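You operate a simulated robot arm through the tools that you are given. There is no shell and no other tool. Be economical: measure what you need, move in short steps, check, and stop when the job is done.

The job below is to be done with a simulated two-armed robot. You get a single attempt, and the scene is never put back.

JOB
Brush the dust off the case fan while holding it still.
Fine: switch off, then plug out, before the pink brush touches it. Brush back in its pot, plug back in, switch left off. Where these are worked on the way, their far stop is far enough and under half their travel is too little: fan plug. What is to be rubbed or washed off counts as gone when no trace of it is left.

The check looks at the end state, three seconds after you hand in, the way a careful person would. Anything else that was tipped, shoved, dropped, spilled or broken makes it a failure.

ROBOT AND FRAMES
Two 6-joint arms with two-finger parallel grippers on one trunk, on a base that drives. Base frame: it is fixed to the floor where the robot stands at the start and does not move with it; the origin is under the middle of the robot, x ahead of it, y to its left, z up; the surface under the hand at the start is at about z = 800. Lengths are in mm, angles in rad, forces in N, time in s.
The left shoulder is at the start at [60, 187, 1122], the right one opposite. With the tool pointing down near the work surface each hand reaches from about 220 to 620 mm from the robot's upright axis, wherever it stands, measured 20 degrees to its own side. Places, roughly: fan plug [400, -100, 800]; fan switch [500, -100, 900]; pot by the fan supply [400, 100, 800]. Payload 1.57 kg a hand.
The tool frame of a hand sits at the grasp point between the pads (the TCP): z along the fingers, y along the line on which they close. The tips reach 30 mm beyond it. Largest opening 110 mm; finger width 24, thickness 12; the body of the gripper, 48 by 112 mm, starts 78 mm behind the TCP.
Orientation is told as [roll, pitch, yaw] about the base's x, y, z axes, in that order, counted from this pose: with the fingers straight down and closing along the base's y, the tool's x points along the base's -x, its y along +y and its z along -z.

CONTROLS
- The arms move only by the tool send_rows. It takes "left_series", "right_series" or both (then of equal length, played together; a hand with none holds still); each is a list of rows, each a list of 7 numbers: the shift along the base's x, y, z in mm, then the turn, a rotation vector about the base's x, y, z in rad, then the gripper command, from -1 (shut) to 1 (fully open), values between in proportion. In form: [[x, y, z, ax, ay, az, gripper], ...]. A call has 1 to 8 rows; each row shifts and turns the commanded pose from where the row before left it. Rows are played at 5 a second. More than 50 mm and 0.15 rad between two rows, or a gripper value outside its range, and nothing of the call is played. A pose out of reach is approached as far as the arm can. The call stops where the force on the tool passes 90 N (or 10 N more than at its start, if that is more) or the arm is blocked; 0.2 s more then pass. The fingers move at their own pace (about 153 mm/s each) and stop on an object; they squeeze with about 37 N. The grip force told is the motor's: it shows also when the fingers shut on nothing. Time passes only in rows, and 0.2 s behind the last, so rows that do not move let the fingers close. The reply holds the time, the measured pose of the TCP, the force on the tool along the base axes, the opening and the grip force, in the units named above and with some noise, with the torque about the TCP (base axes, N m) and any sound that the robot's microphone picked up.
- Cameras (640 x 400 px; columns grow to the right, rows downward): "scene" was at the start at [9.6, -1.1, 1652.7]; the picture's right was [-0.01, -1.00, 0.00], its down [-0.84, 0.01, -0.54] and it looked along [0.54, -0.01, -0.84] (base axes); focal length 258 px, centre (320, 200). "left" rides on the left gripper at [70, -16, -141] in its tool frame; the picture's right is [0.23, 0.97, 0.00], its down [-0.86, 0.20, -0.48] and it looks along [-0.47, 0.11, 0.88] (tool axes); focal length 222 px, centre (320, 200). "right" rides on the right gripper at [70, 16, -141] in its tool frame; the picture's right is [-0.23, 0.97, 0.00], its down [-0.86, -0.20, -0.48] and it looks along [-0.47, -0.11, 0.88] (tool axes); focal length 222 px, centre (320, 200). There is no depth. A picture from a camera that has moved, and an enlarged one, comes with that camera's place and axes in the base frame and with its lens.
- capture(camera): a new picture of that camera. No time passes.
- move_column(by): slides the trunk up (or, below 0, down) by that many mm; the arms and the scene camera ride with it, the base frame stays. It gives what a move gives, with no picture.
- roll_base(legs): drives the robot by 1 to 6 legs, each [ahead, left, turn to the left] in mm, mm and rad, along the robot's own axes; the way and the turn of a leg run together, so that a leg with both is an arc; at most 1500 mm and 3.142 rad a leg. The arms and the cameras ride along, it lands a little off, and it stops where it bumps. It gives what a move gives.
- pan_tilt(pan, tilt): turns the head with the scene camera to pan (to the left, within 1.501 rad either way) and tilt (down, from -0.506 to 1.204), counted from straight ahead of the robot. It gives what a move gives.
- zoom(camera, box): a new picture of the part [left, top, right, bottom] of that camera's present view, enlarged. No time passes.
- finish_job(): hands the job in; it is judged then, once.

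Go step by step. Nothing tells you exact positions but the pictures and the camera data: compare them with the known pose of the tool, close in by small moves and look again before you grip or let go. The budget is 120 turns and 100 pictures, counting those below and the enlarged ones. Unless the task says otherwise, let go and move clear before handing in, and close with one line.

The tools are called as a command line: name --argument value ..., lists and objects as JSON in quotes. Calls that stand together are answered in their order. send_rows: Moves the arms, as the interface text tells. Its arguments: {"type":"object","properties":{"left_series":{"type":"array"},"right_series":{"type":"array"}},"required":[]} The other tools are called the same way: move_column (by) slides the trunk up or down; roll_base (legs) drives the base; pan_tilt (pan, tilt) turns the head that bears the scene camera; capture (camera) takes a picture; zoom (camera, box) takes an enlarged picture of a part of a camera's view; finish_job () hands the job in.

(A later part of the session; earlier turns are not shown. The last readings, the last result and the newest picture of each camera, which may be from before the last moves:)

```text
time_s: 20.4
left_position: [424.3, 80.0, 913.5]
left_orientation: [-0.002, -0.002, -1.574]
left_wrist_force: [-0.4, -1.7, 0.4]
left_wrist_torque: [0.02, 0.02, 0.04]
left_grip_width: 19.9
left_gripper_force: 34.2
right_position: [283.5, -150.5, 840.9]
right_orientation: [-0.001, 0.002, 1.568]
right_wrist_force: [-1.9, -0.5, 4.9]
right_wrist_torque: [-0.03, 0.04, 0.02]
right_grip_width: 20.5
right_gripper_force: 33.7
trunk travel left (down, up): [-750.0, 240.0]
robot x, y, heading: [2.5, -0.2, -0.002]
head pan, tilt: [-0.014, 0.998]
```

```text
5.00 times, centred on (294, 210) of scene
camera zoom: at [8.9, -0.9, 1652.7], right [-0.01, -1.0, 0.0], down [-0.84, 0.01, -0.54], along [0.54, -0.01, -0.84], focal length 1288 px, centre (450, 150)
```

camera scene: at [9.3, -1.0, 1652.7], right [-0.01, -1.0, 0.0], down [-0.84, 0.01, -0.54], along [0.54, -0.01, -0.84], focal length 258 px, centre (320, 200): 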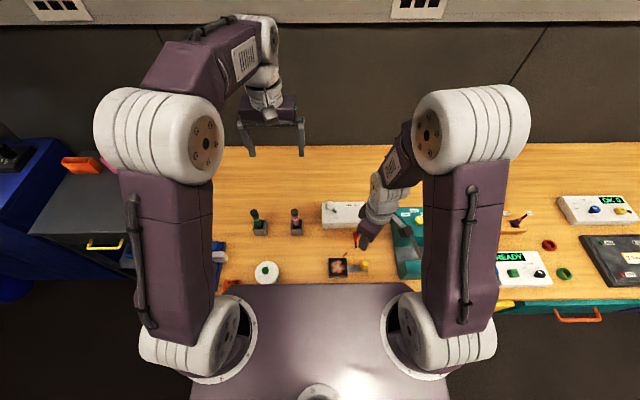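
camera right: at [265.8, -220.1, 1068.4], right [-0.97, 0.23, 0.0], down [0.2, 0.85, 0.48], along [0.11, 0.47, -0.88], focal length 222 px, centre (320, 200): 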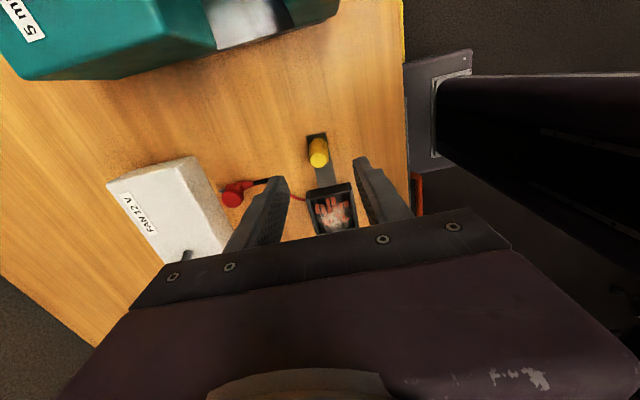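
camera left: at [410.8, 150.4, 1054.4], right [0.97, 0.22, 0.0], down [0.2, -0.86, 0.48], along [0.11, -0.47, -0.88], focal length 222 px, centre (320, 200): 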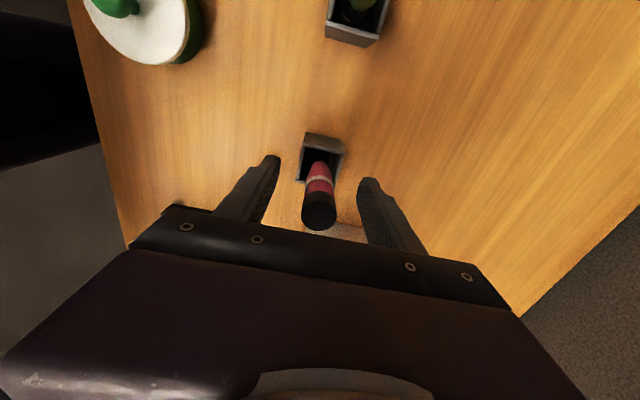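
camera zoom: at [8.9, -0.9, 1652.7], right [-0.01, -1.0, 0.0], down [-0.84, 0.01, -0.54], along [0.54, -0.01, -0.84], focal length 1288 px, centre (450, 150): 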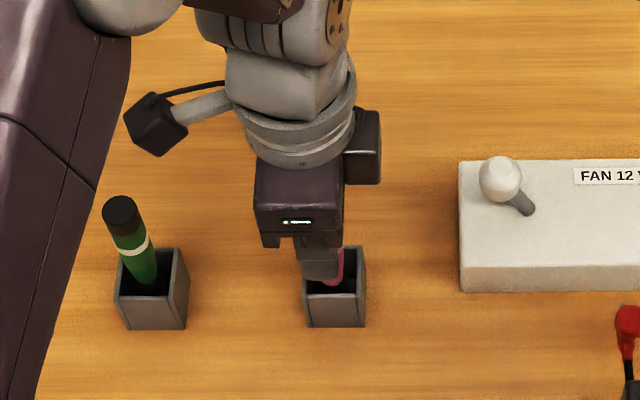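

I have the brush, 20 mm wide, at TCP (424, 80, 913.5); that is its return pose. I'll lift it straight up and look at its length.

send_rows --left_series '[[0, 0, 20, 0, 0, 0, -1], [0, 0, 35, 0, 0, 0, -1], [0, 0, 40, 0, 0, 0, -1], [0, 0, 25, 0, 0, 0, -1]]'

capture --camera "scene"

zoom --camera "left" --box '[240, 90, 400, 210]'

zoom --camera "scene" --box '[230, 140, 358, 240]'

```text
time_s: 21.4
left_position: [426.7, 78.9, 1033.0]
left_orientation: [-0.002, -0.002, -1.576]
left_wrist_force: [0.0, 0.2, -0.4]
left_wrist_torque: [0.0, -0.03, 0.02]
left_grip_width: 19.9
left_gripper_force: 34.2
right_position: [283.7, -150.1, 840.4]
right_orientation: [-0.001, -0.001, 1.568]
right_wrist_force: [-1.3, -0.9, 4.3]
right_wrist_torque: [-0.09, 0.04, 0.02]
right_grip_width: 20.3
right_gripper_force: 34.1
trunk travel left (down, up): [-750.0, 240.0]
robot x, y, heading: [-1.6, 1.8, 0.002]
head pan, tilt: [-0.014, 0.998]
```

```text
60 pictures are left
camera scene: at [8.9, -0.9, 1652.7], right [-0.01, -1.0, 0.0], down [-0.84, 0.01, -0.54], along [0.54, -0.01, -0.84], focal length 258 px, centre (320, 200)
```

scene: 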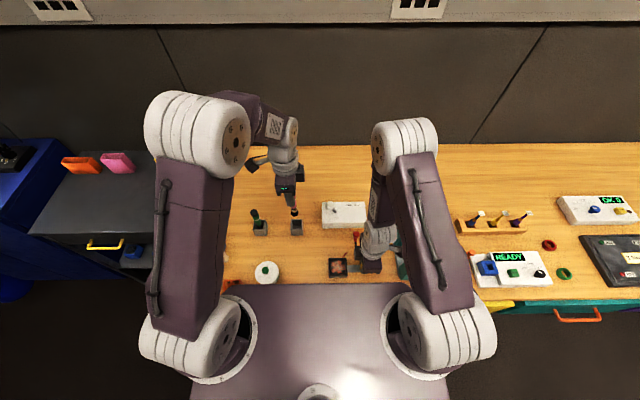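

```text
3.33 times, centred on (320, 150) of left
camera zoom: at [409.1, 148.2, 1174.7], right [0.97, 0.22, 0.0], down [0.2, -0.86, 0.48], along [0.11, -0.47, -0.88], focal length 740 px, centre (320, 367)
```

zoom: 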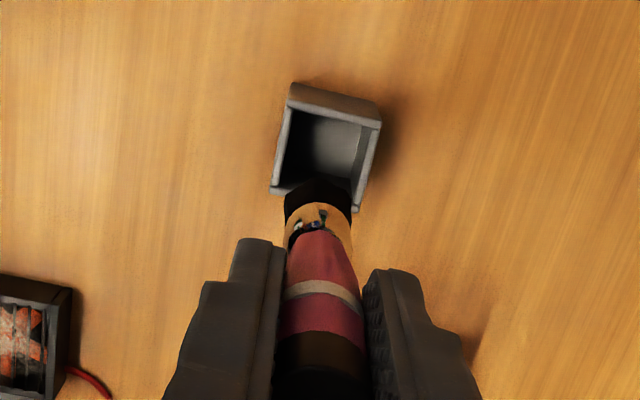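

```text
4.00 times, centred on (294, 190) of scene
camera zoom: at [8.9, -0.9, 1652.7], right [-0.01, -1.0, 0.0], down [-0.84, 0.01, -0.54], along [0.54, -0.01, -0.84], focal length 1031 px, centre (424, 240)
```

zoom: 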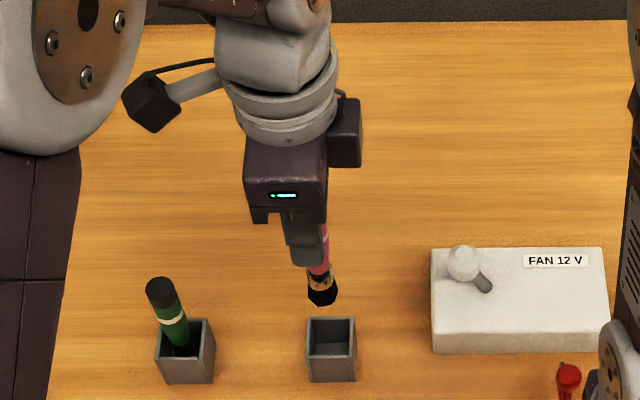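

The brush's dark bristle tip is about 111 mm below the TCP. I'll carry it to hover above the fan, leaning the hand top 0.2 rad toward +y to stay clear of the right wrist.

send_rows --left_series '[[-24, -20, 0, -0.035, 0, 0, -1], [-24, -20, 0, -0.035, 0, 0, -1], [-24, -20, -10, -0.035, 0, 0, -1], [-24, -20, -10, -0.035, 0, 0, -1], [-25, -20, -10, -0.03, 0, 0, -1]]'

capture --camera "scene"

capture --camera "left"

```text
time_s: 22.6
left_position: [302.8, -23.2, 1001.5]
left_orientation: [-0.001, -0.172, -1.575]
left_wrist_force: [-0.8, -0.9, -1.2]
left_wrist_torque: [0.02, -0.01, -0.03]
left_grip_width: 19.9
left_gripper_force: 34.1
right_position: [283.6, -150.4, 840.9]
right_orientation: [-0.002, 0.001, 1.569]
right_wrist_force: [-0.3, -0.5, 1.9]
right_wrist_torque: [-0.14, -0.02, -0.02]
right_grip_width: 20.1
right_gripper_force: 33.4
trunk travel left (down, up): [-750.0, 240.0]
robot x, y, heading: [-1.5, -0.5, 0.0]
head pan, tilt: [-0.014, 0.998]
```

```text
57 pictures are left
camera scene: at [8.7, -1.6, 1652.7], right [-0.01, -1.0, 0.0], down [-0.84, 0.01, -0.54], along [0.54, -0.01, -0.84], focal length 258 px, centre (320, 200)
```

scene: 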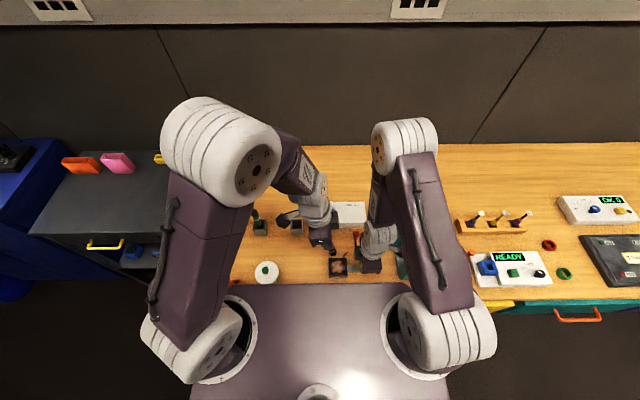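

```text
56 pictures are left
camera left: at [285.7, 69.5, 1128.2], right [0.97, 0.22, -0.04], down [0.2, -0.76, 0.62], along [0.11, -0.61, -0.79], focal length 222 px, centre (320, 200)
```

left: 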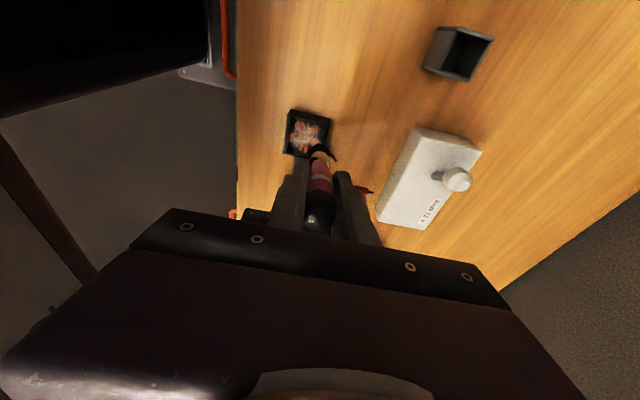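

The lean is right and the arms are well separated. I'll zoom to place the bristles over the dust.

zoom --camera "left" --box '[264, 95, 376, 165]'

zoom --camera "scene" --box '[296, 220, 392, 280]'

```text
5.71 times, centred on (320, 130) of left
camera zoom: at [285.7, 69.5, 1128.2], right [0.97, 0.22, -0.04], down [0.2, -0.76, 0.62], along [0.11, -0.61, -0.79], focal length 1269 px, centre (320, 600)
```

zoom: 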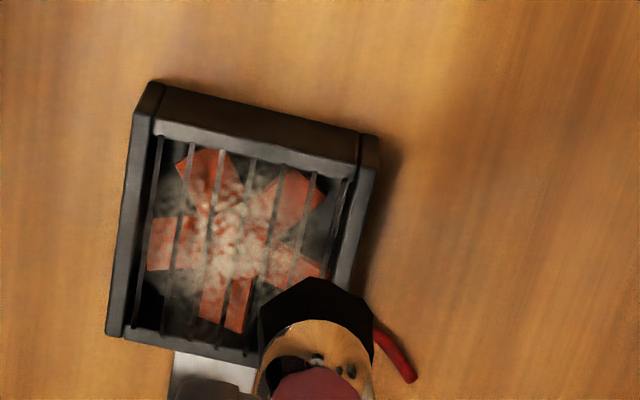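

```text
6.67 times, centred on (344, 250) of scene
camera zoom: at [8.7, -1.6, 1652.7], right [-0.01, -1.0, 0.0], down [-0.84, 0.01, -0.54], along [0.54, -0.01, -0.84], focal length 1718 px, centre (160, -133)
```

zoom: 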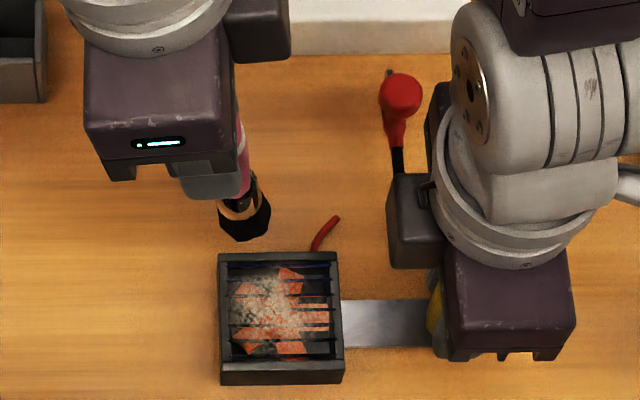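

The grille is centred near (282, -65) with an opening of about ±24 mm. The dust covers most of it. I'll move over the centre and lower gently until there is contact.

send_rows --left_series '[[-21, -20, -20, 0, 0, 0, -1], [0, 0, -25, 0, 0, 0, -1], [0, 0, -8, 0, 0, 0, -1], [0, 0, -6, 0, 0, 0, -1]]'

zoom --camera "scene" --box '[296, 220, 392, 280]'

zoom --camera "left" --box '[264, 95, 376, 165]'

```text
time_s: 23.6
left_position: [282.5, -43.1, 942.0]
left_orientation: [-0.001, -0.17, -1.574]
left_wrist_force: [-0.3, -0.5, 0.3]
left_wrist_torque: [-0.02, 0.03, -0.01]
left_grip_width: 20.2
left_gripper_force: 34.0
right_position: [282.7, -150.8, 841.0]
right_orientation: [0.0, 0.001, 1.569]
right_wrist_force: [0.2, -0.8, 3.1]
right_wrist_torque: [-0.1, 0.0, 0.05]
right_grip_width: 20.3
right_gripper_force: 34.6
trunk travel left (down, up): [-750.0, 240.0]
robot x, y, heading: [1.6, 4.5, 0.002]
head pan, tilt: [-0.014, 0.998]
```

```text
6.67 times, centred on (344, 250) of scene
camera zoom: at [9.2, -1.1, 1652.7], right [-0.01, -1.0, 0.0], down [-0.84, 0.01, -0.54], along [0.54, -0.01, -0.84], focal length 1718 px, centre (160, -133)
```

zoom: 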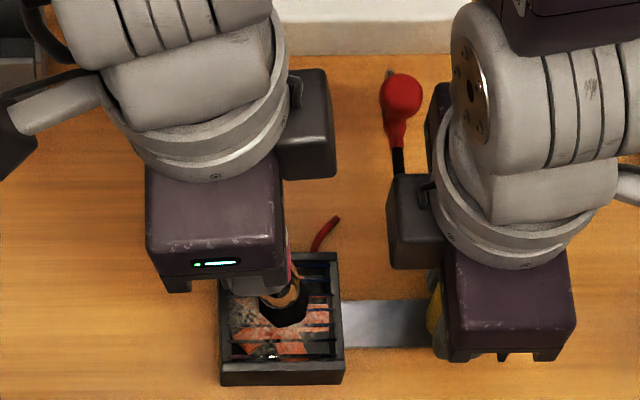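

```text
5.71 times, centred on (320, 130) of left
camera zoom: at [265.3, 49.4, 1068.3], right [0.97, 0.22, -0.04], down [0.2, -0.76, 0.62], along [0.11, -0.61, -0.79], focal length 1269 px, centre (320, 600)
```

zoom: 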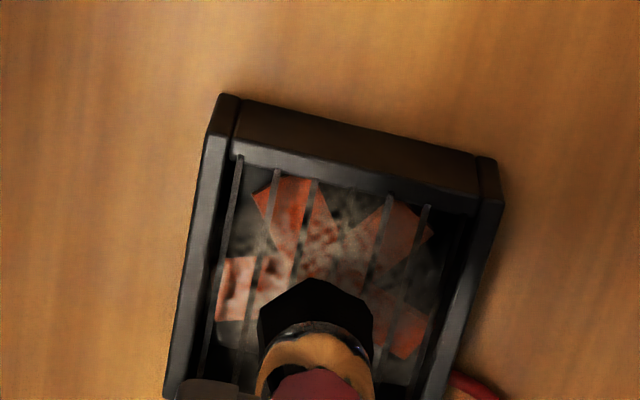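

The bristles are just above or at the grille with no force yet. I'll lower in 3 mm steps.

send_rows --left_series '[[0, 0, -3, 0, 0, 0, -1], [0, 0, -3, 0, 0, 0, -1], [0, 0, -3, 0, 0, 0, -1]]'

```text
time_s: 24.4
left_position: [283.0, -44.3, 933.0]
left_orientation: [-0.001, -0.172, -1.574]
left_wrist_force: [-0.8, 0.0, 0.4]
left_wrist_torque: [0.02, 0.01, -0.05]
left_grip_width: 20.1
left_gripper_force: 34.2
right_position: [283.6, -151.7, 842.1]
right_orientation: [-0.002, 0.0, 1.57]
right_wrist_force: [0.1, -0.6, 3.2]
right_wrist_torque: [-0.08, 0.02, 0.03]
right_grip_width: 20.2
right_gripper_force: 34.0
trunk travel left (down, up): [-750.0, 240.0]
robot x, y, heading: [1.5, 0.1, -0.004]
head pan, tilt: [-0.014, 0.998]
```

send_rows --left_series '[[0, 0, -3, 0, 0, 0, -1], [0, 0, -3, 0, 0, 0, -1]]'

zoom --camera "scene" --box '[296, 220, 392, 280]'

```text
time_s: 25.0
left_position: [282.2, -44.0, 928.5]
left_orientation: [0.0, -0.173, -1.574]
left_wrist_force: [-1.0, -0.9, 31.0]
left_wrist_torque: [-0.45, 0.21, -0.03]
left_grip_width: 20.2
left_gripper_force: 34.0
right_position: [284.1, -150.3, 842.3]
right_orientation: [-0.002, 0.0, 1.57]
right_wrist_force: [2.5, 0.2, -8.6]
right_wrist_torque: [-0.33, 0.02, -0.14]
right_grip_width: 20.3
right_gripper_force: 33.5
trunk travel left (down, up): [-750.0, 240.0]
robot x, y, heading: [1.5, -1.3, 0.001]
head pan, tilt: [-0.014, 0.998]
```

```text
6.67 times, centred on (344, 250) of scene
camera zoom: at [7.8, -0.9, 1653.0], right [-0.01, -1.0, 0.0], down [-0.84, 0.01, -0.54], along [0.54, -0.01, -0.84], focal length 1718 px, centre (160, -133)
```

zoom: 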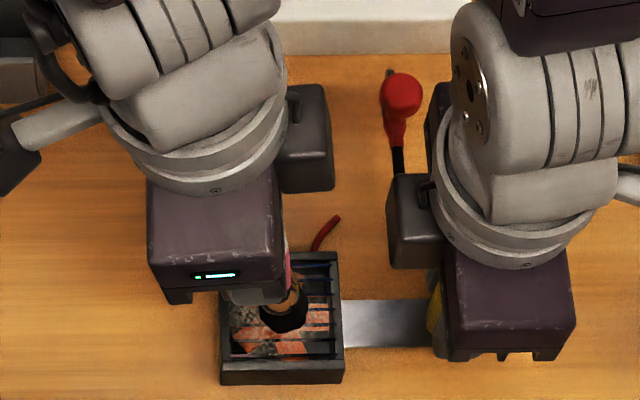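

Contact is at TCP z of about 929, with 31 N. I'll back off 1 mm and stroke along x.

send_rows --left_series '[[0, 0, 1, 0, 0, 0, -1], [6, 0, 0, 0, 0, 0, -1], [6, 0, 0, 0, 0, 0, -1], [-8, 0, 0, 0, 0, 0, -1], [-8, 0, 0, 0, 0, 0, -1], [-8, 0, 0, 0, 0, 0, -1]]'

zoom --camera "scene" --box '[296, 220, 392, 280]'

zoom --camera "left" --box '[264, 85, 376, 155]'

```text
time_s: 26.4
left_position: [271.2, -44.6, 928.4]
left_orientation: [0.004, -0.173, -1.575]
left_wrist_force: [6.7, 0.5, 21.2]
left_wrist_torque: [-0.3, -0.73, 0.06]
left_grip_width: 20.0
left_gripper_force: 34.0
right_position: [284.9, -150.1, 840.1]
right_orientation: [0.0, 0.0, 1.568]
right_wrist_force: [-2.1, -0.4, -1.8]
right_wrist_torque: [-0.36, -0.28, 0.11]
right_grip_width: 20.7
right_gripper_force: 33.8
trunk travel left (down, up): [-750.0, 240.0]
robot x, y, heading: [2.8, -1.8, 0.001]
head pan, tilt: [-0.014, 0.998]
```

```text
6.67 times, centred on (344, 250) of scene
camera zoom: at [9.0, -0.9, 1652.9], right [-0.01, -1.0, 0.0], down [-0.84, 0.01, -0.54], along [0.54, -0.01, -0.84], focal length 1718 px, centre (160, -133)
```

zoom: 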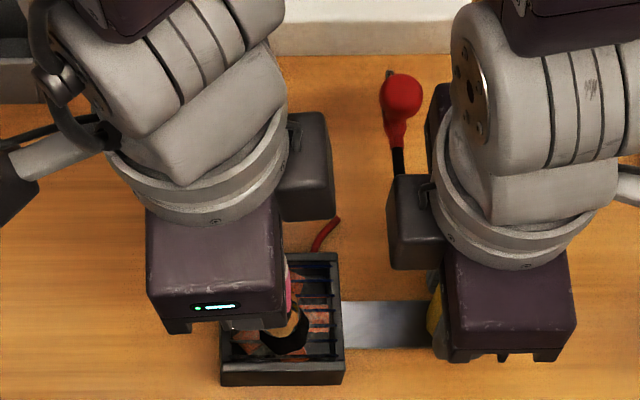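

```text
5.71 times, centred on (320, 120) of left
camera zoom: at [253.6, 49.5, 1054.2], right [0.97, 0.22, -0.04], down [0.2, -0.76, 0.62], along [0.11, -0.61, -0.78], focal length 1269 px, centre (320, 657)
```

zoom: 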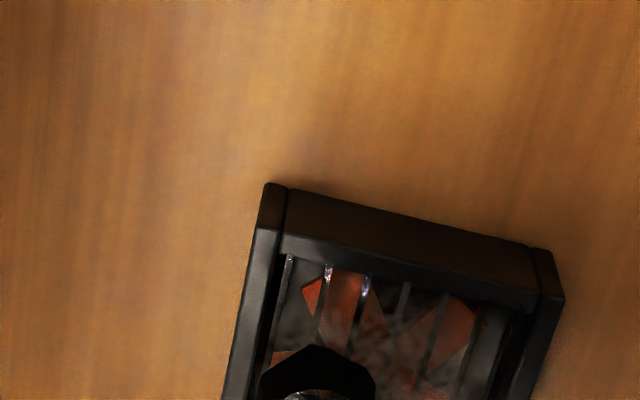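

The dust is fading under the bristles. I'll continue in a raster, shifting +y.

send_rows --left_series '[[8, 0, 0, 0, 0, 0, -1], [8, 0, 0, 0, 0, 0, -1], [8, 0, 0, 0, 0, 0, -1], [0, 9, 0, 0, 0, 0, -1], [-8, 0, 0, 0, 0, 0, -1], [-8, 0, 0, 0, 0, 0, -1], [-8, 0, 0, 0, 0, 0, -1]]'

send_rows --left_series '[[8, 0, 0, 0, 0, 0, -1], [8, 0, 0, 0, 0, 0, -1], [8, 0, 0, 0, 0, 0, -1], [-8, 0, 0, 0, 0, 0, -1], [-8, 0, 0, 0, 0, 0, -1], [-8, 0, 0, 0, 0, 0, -1]]'

zoom --camera "left" --box '[264, 105, 376, 175]'

zoom --camera "scene" --box '[296, 220, 392, 280]'

```text
time_s: 28.0
left_position: [271.7, -34.5, 929.0]
left_orientation: [-0.002, -0.172, -1.574]
left_wrist_force: [0.5, 0.2, 3.2]
left_wrist_torque: [0.01, -0.05, -0.01]
left_grip_width: 20.0
left_gripper_force: 33.7
right_position: [283.6, -151.6, 840.7]
right_orientation: [0.0, 0.001, 1.569]
right_wrist_force: [-1.7, 0.4, 4.2]
right_wrist_torque: [0.41, 0.03, 0.06]
right_grip_width: 20.2
right_gripper_force: 33.9
trunk travel left (down, up): [-750.0, 240.0]
robot x, y, heading: [-0.5, 0.1, 0.004]
head pan, tilt: [-0.014, 0.998]
```

```text
time_s: 29.4
left_position: [270.3, -35.7, 929.0]
left_orientation: [-0.001, -0.17, -1.573]
left_wrist_force: [0.5, 0.7, -1.1]
left_wrist_torque: [0.03, -0.02, 0.02]
left_grip_width: 20.0
left_gripper_force: 33.7
right_position: [283.7, -150.3, 841.1]
right_orientation: [0.0, 0.0, 1.567]
right_wrist_force: [-1.7, -0.3, 2.7]
right_wrist_torque: [-0.01, 0.04, 0.01]
right_grip_width: 20.1
right_gripper_force: 33.9
trunk travel left (down, up): [-750.0, 240.0]
robot x, y, heading: [4.3, 2.2, 0.002]
head pan, tilt: [-0.014, 0.998]
```

```text
5.71 times, centred on (320, 140) of left
camera zoom: at [252.9, 58.0, 1055.3], right [0.97, 0.22, -0.04], down [0.2, -0.76, 0.62], along [0.11, -0.61, -0.79], focal length 1269 px, centre (320, 543)
```

zoom: 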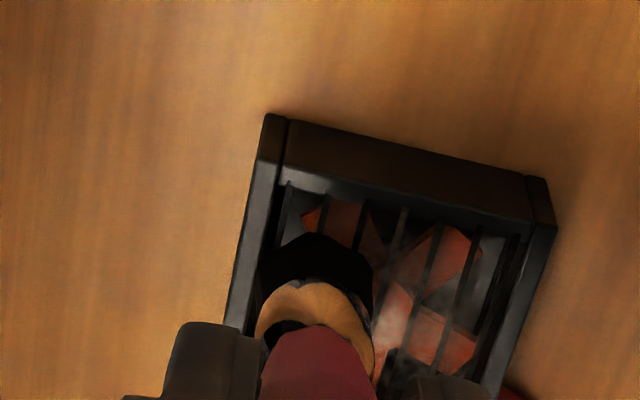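

```text
6.67 times, centred on (344, 250) of scene
camera zoom: at [8.9, -1.1, 1652.7], right [-0.01, -1.0, 0.0], down [-0.84, 0.01, -0.54], along [0.54, -0.01, -0.84], focal length 1718 px, centre (160, -133)
```

zoom: 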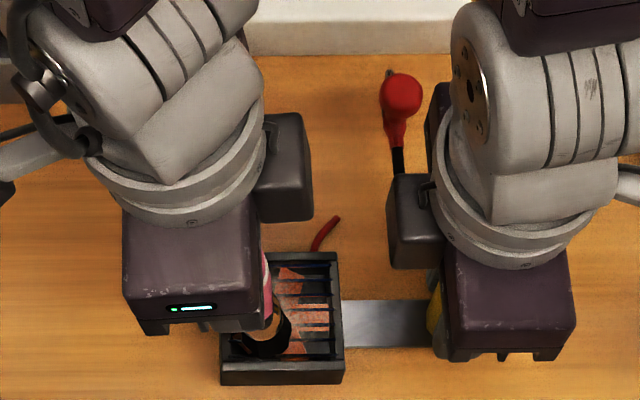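

The force has dropped to about 0, so I'll lower 2 mm and continue the strokes out toward +x.

send_rows --left_series '[[0, 0, -2, 0, 0, 0, -1], [9, 0, 0, 0, 0, 0, -1], [9, 0, 0, 0, 0, 0, -1], [9, 0, 0, 0, 0, 0, -1], [0, -8, 0, 0, 0, 0, -1], [-9, 0, 0, 0, 0, 0, -1], [-9, 0, 0, 0, 0, 0, -1], [-9, 0, 0, 0, 0, 0, -1]]'

send_rows --left_series '[[0, -8, 0, 0, 0, 0, -1], [9, 0, 0, 0, 0, 0, -1], [9, 0, 0, 0, 0, 0, -1], [9, 0, 0, 0, 0, 0, -1], [0, -7, 0, 0, 0, 0, -1], [-9, 0, 0, 0, 0, 0, -1], [-9, 0, 0, 0, 0, 0, -1], [-9, 0, 0, 0, 0, 0, -1]]'

zoom --camera "left" --box '[264, 95, 376, 165]'

zoom --camera "scene" --box '[296, 220, 392, 280]'

```text
time_s: 31.2
left_position: [271.4, -42.0, 926.9]
left_orientation: [-0.002, -0.17, -1.575]
left_wrist_force: [3.9, -1.1, 11.2]
left_wrist_torque: [-0.19, -0.36, 0.04]
left_grip_width: 20.0
left_gripper_force: 33.8
right_position: [282.4, -150.5, 841.3]
right_orientation: [0.0, 0.0, 1.567]
right_wrist_force: [-3.6, -0.1, 6.0]
right_wrist_torque: [0.63, -0.02, 0.2]
right_grip_width: 20.3
right_gripper_force: 34.4
trunk travel left (down, up): [-750.0, 240.0]
robot x, y, heading: [2.6, -2.4, -0.002]
head pan, tilt: [-0.014, 0.998]
```

```text
time_s: 33.0
left_position: [270.4, -56.4, 926.4]
left_orientation: [0.0, -0.171, -1.574]
left_wrist_force: [2.5, 0.4, 8.3]
left_wrist_torque: [-0.13, -0.22, -0.03]
left_grip_width: 19.9
left_gripper_force: 33.7
right_position: [283.5, -151.4, 842.0]
right_orientation: [-0.001, 0.0, 1.57]
right_wrist_force: [-2.6, 0.1, 6.6]
right_wrist_torque: [0.94, 0.04, 0.12]
right_grip_width: 20.5
right_gripper_force: 33.9
trunk travel left (down, up): [-750.0, 240.0]
robot x, y, heading: [-0.2, 0.9, 0.0]
head pan, tilt: [-0.014, 0.998]
```

```text
5.71 times, centred on (320, 130) of left
camera zoom: at [252.1, 36.9, 1052.5], right [0.97, 0.22, -0.04], down [0.2, -0.76, 0.62], along [0.11, -0.61, -0.79], focal length 1269 px, centre (320, 600)
```

zoom: 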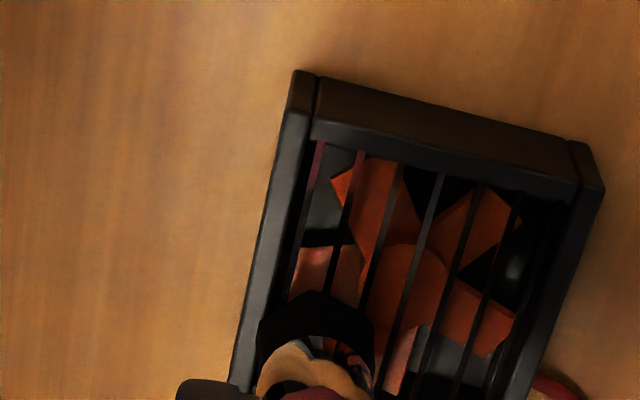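

```text
6.67 times, centred on (344, 250) of scene
camera zoom: at [8.3, -1.1, 1652.7], right [-0.01, -1.0, 0.0], down [-0.84, 0.01, -0.54], along [0.54, -0.01, -0.84], focal length 1718 px, centre (160, -133)
```

zoom: 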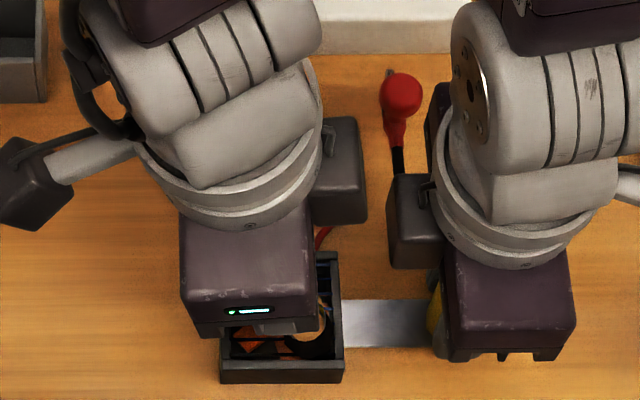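

The blades look clean. I'll run one more full pass back through the area, then lift and inspect.

send_rows --left_series '[[9, 0, 0, 0, 0, 0, -1], [9, 0, 0, 0, 0, 0, -1], [9, 0, 0, 0, 0, 0, -1], [0, 10, 0, 0, 0, 0, -1], [-9, 0, 0, 0, 0, 0, -1], [-9, 0, 0, 0, 0, 0, -1], [-9, 0, 0, 0, 0, 0, -1], [-5, 0, 0, 0, 0, 0, -1]]'

send_rows --left_series '[[5, 12, 0, 0, 0, 0, -1], [9, 0, 0, 0, 0, 0, -1], [9, 0, 0, 0, 0, 0, -1], [9, 0, 0, 0, 0, 0, -1], [0, 0, 20, 0, 0, 0, -1], [10, 15, 25, 0, 0, 0, -1], [20, 25, 20, 0, 0, 0, -1], [20, 25, 20, 0, 0, 0, -1]]'

zoom --camera "left" --box '[240, 70, 368, 150]'

zoom --camera "scene" --box '[310, 235, 374, 275]'

```text
time_s: 34.8
left_position: [266.3, -46.7, 926.7]
left_orientation: [0.0, -0.172, -1.573]
left_wrist_force: [-0.1, 1.2, -0.5]
left_wrist_torque: [-0.02, -0.01, -0.01]
left_grip_width: 19.8
left_gripper_force: 33.3
right_position: [284.0, -150.4, 841.5]
right_orientation: [0.0, 0.0, 1.57]
right_wrist_force: [-0.6, 0.5, 6.7]
right_wrist_torque: [0.19, 0.05, 0.0]
right_grip_width: 20.3
right_gripper_force: 33.6
trunk travel left (down, up): [-750.0, 240.0]
robot x, y, heading: [-0.1, 0.9, -0.002]
head pan, tilt: [-0.014, 0.998]
```

```text
time_s: 36.6
left_position: [348.6, 33.2, 1012.1]
left_orientation: [-0.002, -0.169, -1.575]
left_wrist_force: [-0.4, 0.4, -1.0]
left_wrist_torque: [0.0, -0.04, 0.0]
left_grip_width: 19.9
left_gripper_force: 34.2
right_position: [284.0, -150.0, 841.2]
right_orientation: [-0.001, 0.0, 1.57]
right_wrist_force: [-0.7, 1.5, 4.1]
right_wrist_torque: [0.19, 0.04, -0.03]
right_grip_width: 20.4
right_gripper_force: 33.9
trunk travel left (down, up): [-750.0, 240.0]
robot x, y, heading: [4.3, -0.4, 0.002]
head pan, tilt: [-0.014, 0.998]
```

```text
5.00 times, centred on (304, 110) of left
camera zoom: at [330.3, 124.5, 1139.3], right [0.97, 0.22, -0.04], down [0.2, -0.76, 0.62], along [0.11, -0.61, -0.79], focal length 1111 px, centre (400, 650)
```

zoom: 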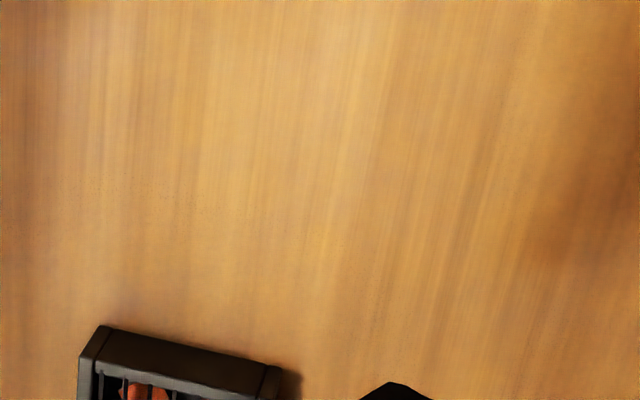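

```text
10.00 times, centred on (342, 255) of scene
camera zoom: at [9.2, -0.4, 1652.7], right [-0.01, -1.0, 0.0], down [-0.84, 0.01, -0.54], along [0.54, -0.01, -0.84], focal length 2576 px, centre (100, -350)
```

zoom: 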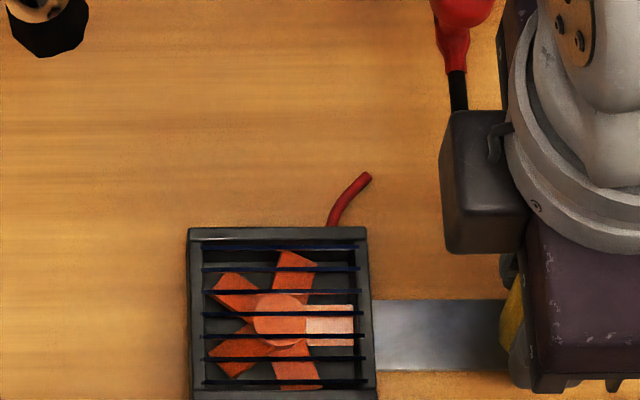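

It's nearly spotless, but the blade on the -y side looks lighter. I'll check it from the left camera.

zoom --camera "left" --box '[240, 125, 320, 195]'

zoom --camera "right" --box '[270, 170, 370, 250]'

zoom --camera "scene" --box '[326, 254, 350, 278]'

```text
5.71 times, centred on (280, 160) of left
camera zoom: at [330.3, 124.5, 1139.3], right [0.97, 0.22, -0.04], down [0.2, -0.76, 0.62], along [0.11, -0.61, -0.79], focal length 1269 px, centre (549, 429)
```

zoom: 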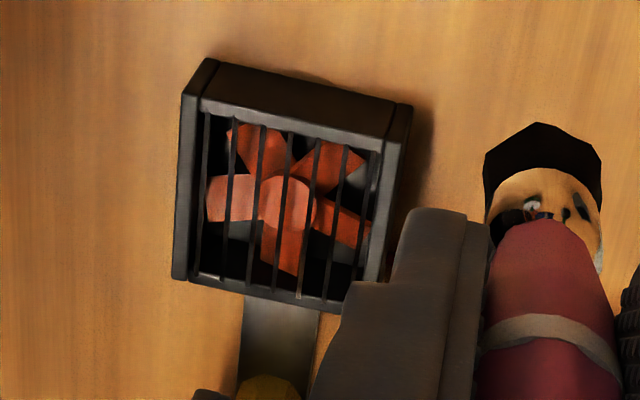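

```text
5.00 times, centred on (320, 210) of right
camera zoom: at [267.3, -221.0, 981.8], right [-0.97, 0.23, 0.0], down [0.2, 0.85, 0.48], along [0.11, 0.47, -0.88], focal length 1111 px, centre (320, 150)
```

zoom: 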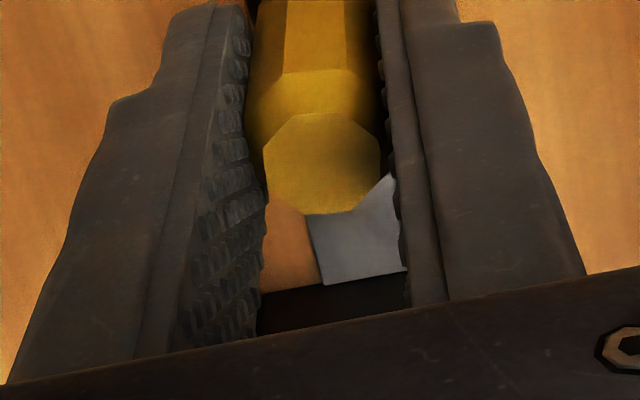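

```text
16.00 times, centred on (338, 266) of scene
camera zoom: at [9.2, -0.4, 1652.7], right [-0.01, -1.0, 0.0], down [-0.84, 0.01, -0.54], along [0.54, -0.01, -0.84], focal length 4122 px, centre (32, -856)
```

zoom: 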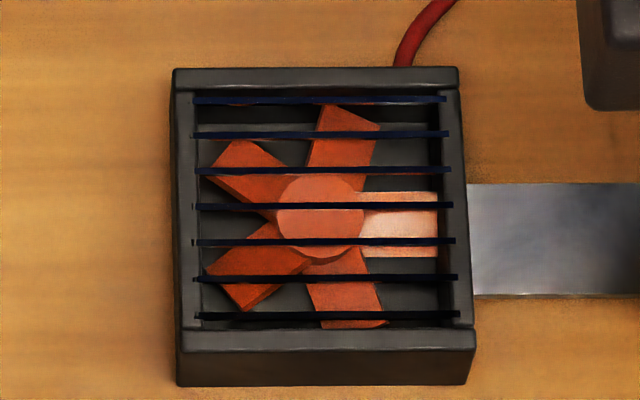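

The dust is gone; the lighter blade is evenly shiny, which is lighting. I'll carry the brush back above the pot and straighten it.

send_rows --left_series '[[20, 12, 10, 0.043, 0, 0, -1], [20, 12, 10, 0.043, 0, 0, -1], [20, 12, 0, 0.042, 0, 0, -1], [16, 11, 0, 0.042, 0, 0, -1], [0, 0, 0, 0, 0, 0, -1]]'

zoom --camera "left" --box '[240, 90, 400, 210]'

zoom --camera "scene" --box '[230, 140, 358, 240]'

```text
time_s: 37.8
left_position: [422.3, 79.1, 1030.7]
left_orientation: [-0.001, -0.001, -1.575]
left_wrist_force: [0.4, 0.3, -0.2]
left_wrist_torque: [-0.01, 0.01, -0.01]
left_grip_width: 19.7
left_gripper_force: 33.5
right_position: [284.4, -150.5, 841.5]
right_orientation: [0.0, 0.0, 1.568]
right_wrist_force: [0.1, 0.3, 4.5]
right_wrist_torque: [-0.05, 0.06, -0.01]
right_grip_width: 20.0
right_gripper_force: 33.2
trunk travel left (down, up): [-750.0, 240.0]
robot x, y, heading: [-0.8, -0.9, -0.004]
head pan, tilt: [-0.014, 0.998]
```

```text
3.33 times, centred on (320, 150) of left
camera zoom: at [406.1, 148.7, 1171.3], right [0.97, 0.22, 0.0], down [0.2, -0.86, 0.48], along [0.11, -0.47, -0.88], focal length 740 px, centre (320, 367)
```

zoom: 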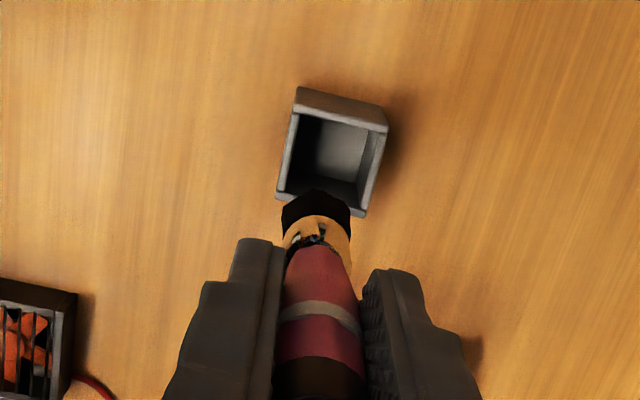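

```text
4.00 times, centred on (294, 190) of scene
camera zoom: at [9.0, -0.9, 1652.7], right [-0.01, -1.0, 0.0], down [-0.84, 0.01, -0.54], along [0.54, -0.01, -0.84], focal length 1031 px, centre (424, 240)
```

zoom: 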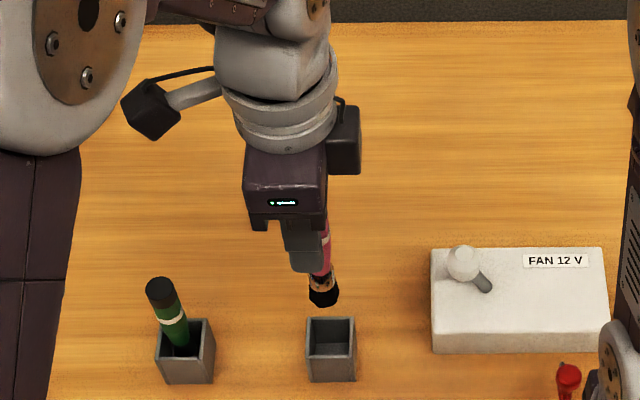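

The bristles are nearly above the pot, with a needed correction of about +2 mm in x and y compared with the lift pictures. I'll descend to just above the rim and check.

send_rows --left_series '[[2, 2, -20, 0, 0, 0, -1], [0, 0, -25, 0, 0, 0, -1], [0, 0, 0, 0, 0, 0, -1]]'

zoom --camera "left" --box '[270, 110, 370, 190]'

zoom --camera "scene" --box '[270, 190, 334, 240]'

```text
time_s: 38.6
left_position: [425.0, 80.0, 986.2]
left_orientation: [0.0, -0.002, -1.574]
left_wrist_force: [-0.3, -0.4, -1.0]
left_wrist_torque: [-0.04, -0.01, -0.01]
left_grip_width: 19.7
left_gripper_force: 33.2
right_position: [283.8, -149.6, 841.8]
right_orientation: [0.0, 0.0, 1.569]
right_wrist_force: [0.4, 0.3, 4.2]
right_wrist_torque: [-0.05, 0.0, 0.0]
right_grip_width: 20.3
right_gripper_force: 33.9
trunk travel left (down, up): [-750.0, 240.0]
robot x, y, heading: [1.4, 0.2, 0.001]
head pan, tilt: [-0.014, 0.998]
```

```text
5.00 times, centred on (320, 150) of left
camera zoom: at [407.5, 149.5, 1126.1], right [0.97, 0.22, 0.0], down [0.2, -0.85, 0.48], along [0.11, -0.47, -0.88], focal length 1111 px, centre (320, 450)
```

zoom: 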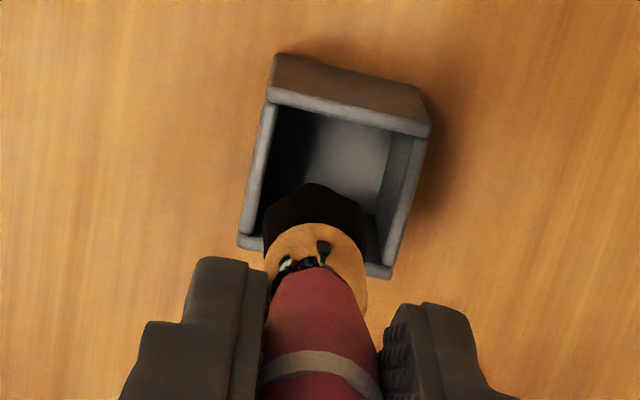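

```text
8.00 times, centred on (302, 215) of scene
camera zoom: at [9.1, -0.9, 1652.7], right [-0.01, -1.0, 0.0], down [-0.84, 0.01, -0.54], along [0.54, -0.01, -0.84], focal length 2061 px, centre (464, 80)
```

zoom: 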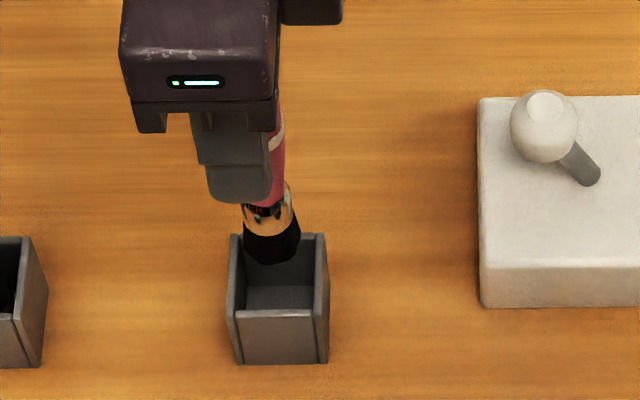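

By both views the bristles sit within a few mm of the pot centre, with about ±5 mm slack. I'll nudge +2 mm in x and +1 mm in y, then lower slowly.

send_rows --left_series '[[2, 1, -8, 0, 0, 0, -1], [0, 0, -10, 0, 0, 0, -1], [0, 0, -10, 0, 0, 0, -1], [0, 0, -8, 0, 0, 0, -1], [0, 0, -8, 0, 0, 0, -1]]'

zoom --camera "left" --box '[270, 110, 370, 190]'

zoom --camera "scene" --box '[270, 190, 334, 240]'

```text
time_s: 39.8
left_position: [427.4, 81.3, 943.0]
left_orientation: [-0.002, -0.003, -1.573]
left_wrist_force: [-0.4, 0.2, -0.8]
left_wrist_torque: [-0.02, -0.02, -0.03]
left_grip_width: 20.2
left_gripper_force: 33.8
right_position: [284.4, -150.7, 841.5]
right_orientation: [0.0, -0.002, 1.569]
right_wrist_force: [-0.9, 0.3, 3.8]
right_wrist_torque: [0.0, 0.0, -0.01]
right_grip_width: 20.0
right_gripper_force: 33.5
trunk travel left (down, up): [-750.0, 240.0]
robot x, y, heading: [-1.8, -1.4, 0.002]
head pan, tilt: [-0.014, 0.998]
```

```text
5.00 times, centred on (320, 150) of left
camera zoom: at [410.3, 151.2, 1083.7], right [0.97, 0.22, 0.0], down [0.2, -0.85, 0.48], along [0.11, -0.47, -0.88], focal length 1111 px, centre (320, 450)
```

zoom: 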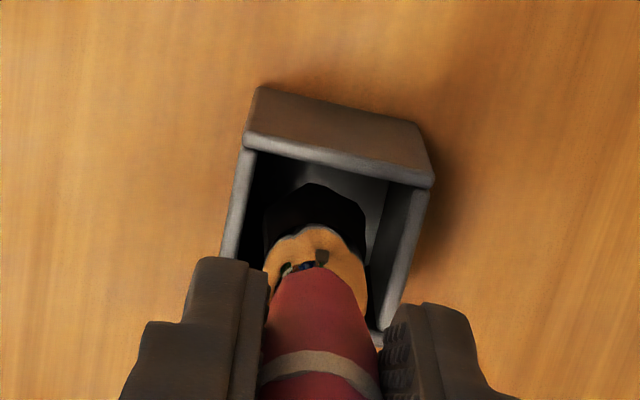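

```text
8.00 times, centred on (302, 215) of scene
camera zoom: at [9.4, -0.9, 1652.7], right [-0.01, -1.0, 0.0], down [-0.84, 0.01, -0.54], along [0.54, -0.01, -0.84], focal length 2061 px, centre (464, 80)
```

zoom: 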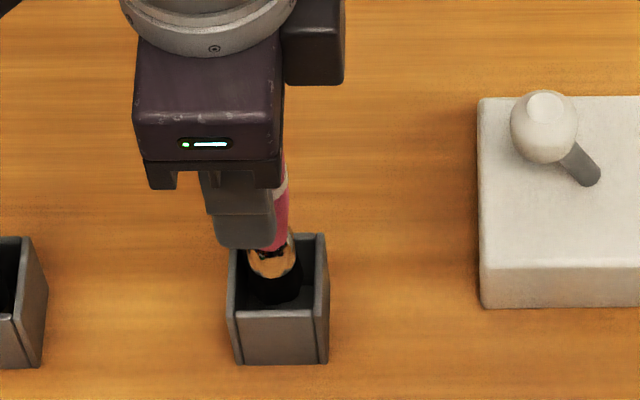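

The bristles are inside the pot with clearance all round and no force. I'll lower the rest of the way in small steps.

send_rows --left_series '[[0, 0, -8, 0, 0, 0, -1], [0, 0, -8, 0, 0, 0, -1], [0, 0, -6, 0, 0, 0, -1], [0, 0, -4, 0, 0, 0, -1]]'

```text
time_s: 40.8
left_position: [427.8, 79.4, 916.7]
left_orientation: [-0.002, -0.001, -1.576]
left_wrist_force: [0.0, -0.5, -1.0]
left_wrist_torque: [-0.01, 0.0, 0.01]
left_grip_width: 19.9
left_gripper_force: 34.1
right_position: [284.5, -151.3, 841.0]
right_orientation: [0.0, 0.0, 1.568]
right_wrist_force: [-0.6, 0.0, 3.6]
right_wrist_torque: [-0.01, 0.01, -0.02]
right_grip_width: 20.5
right_gripper_force: 33.9
trunk travel left (down, up): [-750.0, 240.0]
robot x, y, heading: [-1.1, 3.4, -0.001]
head pan, tilt: [-0.014, 0.998]
```

send_rows --left_series '[[0, 0, -2, 0, 0, 0, -1], [0, 0, -2, 0, 0, 0, -1], [0, 0, -1.5, 0, 0, 0, -1]]'

```text
time_s: 41.6
left_position: [427.9, 79.7, 910.9]
left_orientation: [-0.001, -0.002, -1.574]
left_wrist_force: [0.0, -0.8, -1.3]
left_wrist_torque: [-0.01, -0.01, -0.02]
left_grip_width: 20.1
left_gripper_force: 33.5
right_position: [284.0, -150.4, 841.8]
right_orientation: [0.002, 0.0, 1.569]
right_wrist_force: [0.0, 0.3, 3.5]
right_wrist_torque: [0.01, 0.0, 0.0]
right_grip_width: 20.1
right_gripper_force: 33.4
trunk travel left (down, up): [-750.0, 240.0]
robot x, y, heading: [-5.8, -1.9, -0.001]
head pan, tilt: [-0.014, 0.998]
```

send_rows --left_series '[[0, 0, -2, 0, 0, 0, -1], [0, 0, -2, 0, 0, 0, -1], [0, 0, -1, 0, 0, 0, -1]]'

zoom --camera "scene" --box '[270, 190, 334, 240]'

```text
time_s: 42.4
left_position: [428.2, 79.1, 907.1]
left_orientation: [0.001, -0.002, -1.576]
left_wrist_force: [-1.5, -1.6, 8.3]
left_wrist_torque: [-0.17, 0.18, 0.01]
left_grip_width: 19.7
left_gripper_force: 33.9
right_position: [283.1, -149.6, 841.1]
right_orientation: [-0.001, 0.0, 1.569]
right_wrist_force: [-0.1, -0.8, -0.2]
right_wrist_torque: [-0.02, 0.0, -0.01]
right_grip_width: 20.1
right_gripper_force: 34.3
trunk travel left (down, up): [-750.0, 240.0]
robot x, y, heading: [-4.0, 0.7, 0.002]
head pan, tilt: [-0.014, 0.998]
```

```text
8.00 times, centred on (302, 215) of scene
camera zoom: at [7.9, -1.7, 1652.8], right [-0.01, -1.0, 0.0], down [-0.84, 0.01, -0.54], along [0.54, -0.01, -0.84], focal length 2061 px, centre (464, 80)
```

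zoom: 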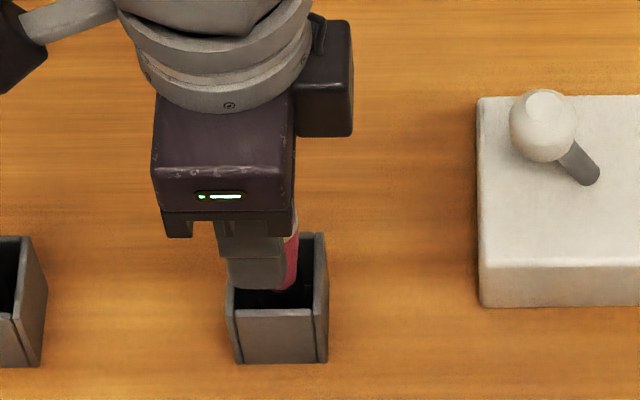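

The brush is resting on the pot floor. I'll release and lift straight up.

send_rows --left_series '[[0, 0, 0, 0, 0, 0, -0.3], [0, 0, 0, 0, 0, 0, 0.1], [0, 0, 30, 0, 0, 0, 0.1], [0, 0, 45, 0, 0, 0, 0.1], [0, 0, 45, 0, 0, 0, 0.1], [0, 20, 40, 0, 0, 0, 0.1]]'

zoom --camera "scene" --box '[230, 180, 358, 260]'

```text
time_s: 43.8
left_position: [426.7, 100.1, 1068.2]
left_orientation: [-0.002, -0.003, -1.576]
left_wrist_force: [0.3, 0.2, 0.2]
left_wrist_torque: [-0.01, -0.01, -0.02]
left_grip_width: 60.5
left_gripper_force: 0.1
right_position: [283.9, -149.5, 840.5]
right_orientation: [0.0, 0.001, 1.569]
right_wrist_force: [-0.3, 0.0, 1.3]
right_wrist_torque: [0.19, 0.09, 0.03]
right_grip_width: 20.3
right_gripper_force: 34.4
trunk travel left (down, up): [-750.0, 240.0]
robot x, y, heading: [-1.0, 1.8, -0.005]
head pan, tilt: [-0.014, 0.998]
```

```text
5.00 times, centred on (294, 220) of scene
camera zoom: at [8.7, 0.1, 1652.6], right [-0.01, -1.0, 0.0], down [-0.84, 0.01, -0.54], along [0.54, -0.01, -0.84], focal length 1288 px, centre (450, 100)
```

zoom: 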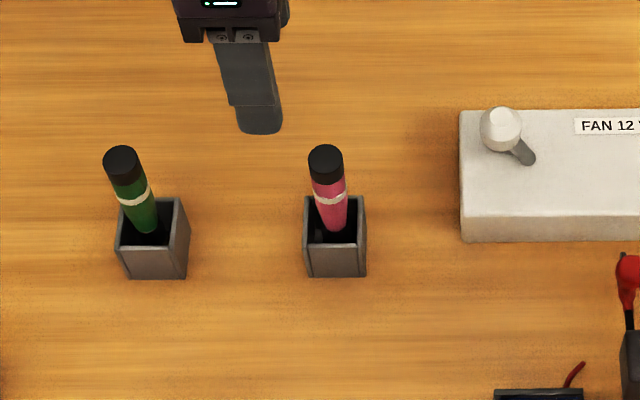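

The brush is back in its pot. Now I'll release the fan grip and raise the right hand.

send_rows --right_series '[[0, 0, 0, 0, 0, 0, -0.3], [0, 0, 0, 0, 0, 0, 0], [0, 0, 30, 0, 0, 0, 0], [0, 0, 45, 0, 0, 0, 0], [0, 0, 45, 0, 0, 0, 0], [10, 0, 20, 0, 0, -0.149, 0]]'

zoom --camera "scene" --box '[310, 220, 406, 280]'

zoom --camera "right" --box '[230, 90, 410, 250]'

```text
time_s: 45.2
left_position: [427.6, 99.0, 1066.9]
left_orientation: [-0.002, 0.0, -1.575]
left_wrist_force: [-0.1, 0.6, 0.3]
left_wrist_torque: [0.02, -0.02, -0.03]
left_grip_width: 60.7
left_gripper_force: 0.0
right_position: [294.3, -153.6, 978.8]
right_orientation: [0.0, 0.001, 1.419]
right_wrist_force: [-0.9, -0.4, -0.2]
right_wrist_torque: [0.0, 0.05, 0.01]
right_grip_width: 55.0
right_gripper_force: 0.0
trunk travel left (down, up): [-750.0, 240.0]
robot x, y, heading: [1.5, 1.6, 0.002]
head pan, tilt: [-0.014, 0.998]
```

```text
6.67 times, centred on (358, 250) of scene
camera zoom: at [9.7, -1.2, 1652.6], right [-0.01, -1.0, 0.0], down [-0.84, 0.01, -0.54], along [0.54, -0.01, -0.84], focal length 1718 px, centre (67, -133)
```

zoom: 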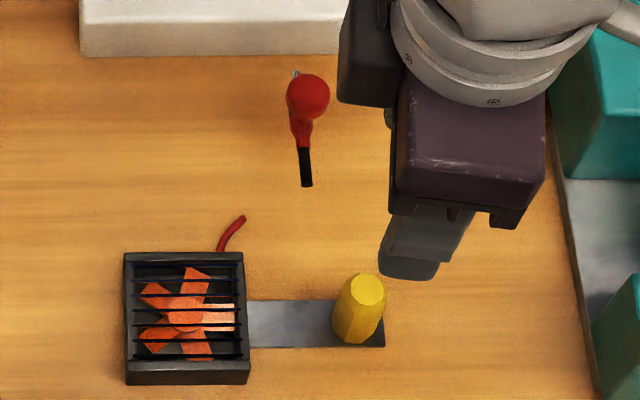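

```text
2.50 times, centred on (320, 170) of right
camera zoom: at [266.2, -220.2, 1120.2], right [-0.93, 0.37, 0.0], down [0.33, 0.82, 0.48], along [0.18, 0.44, -0.88], focal length 555 px, centre (320, 275)
```

zoom: 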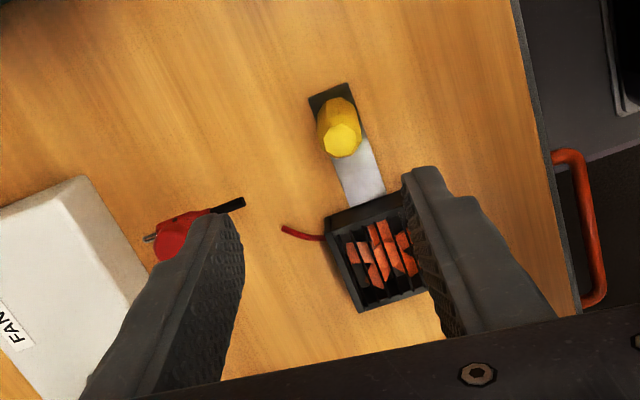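

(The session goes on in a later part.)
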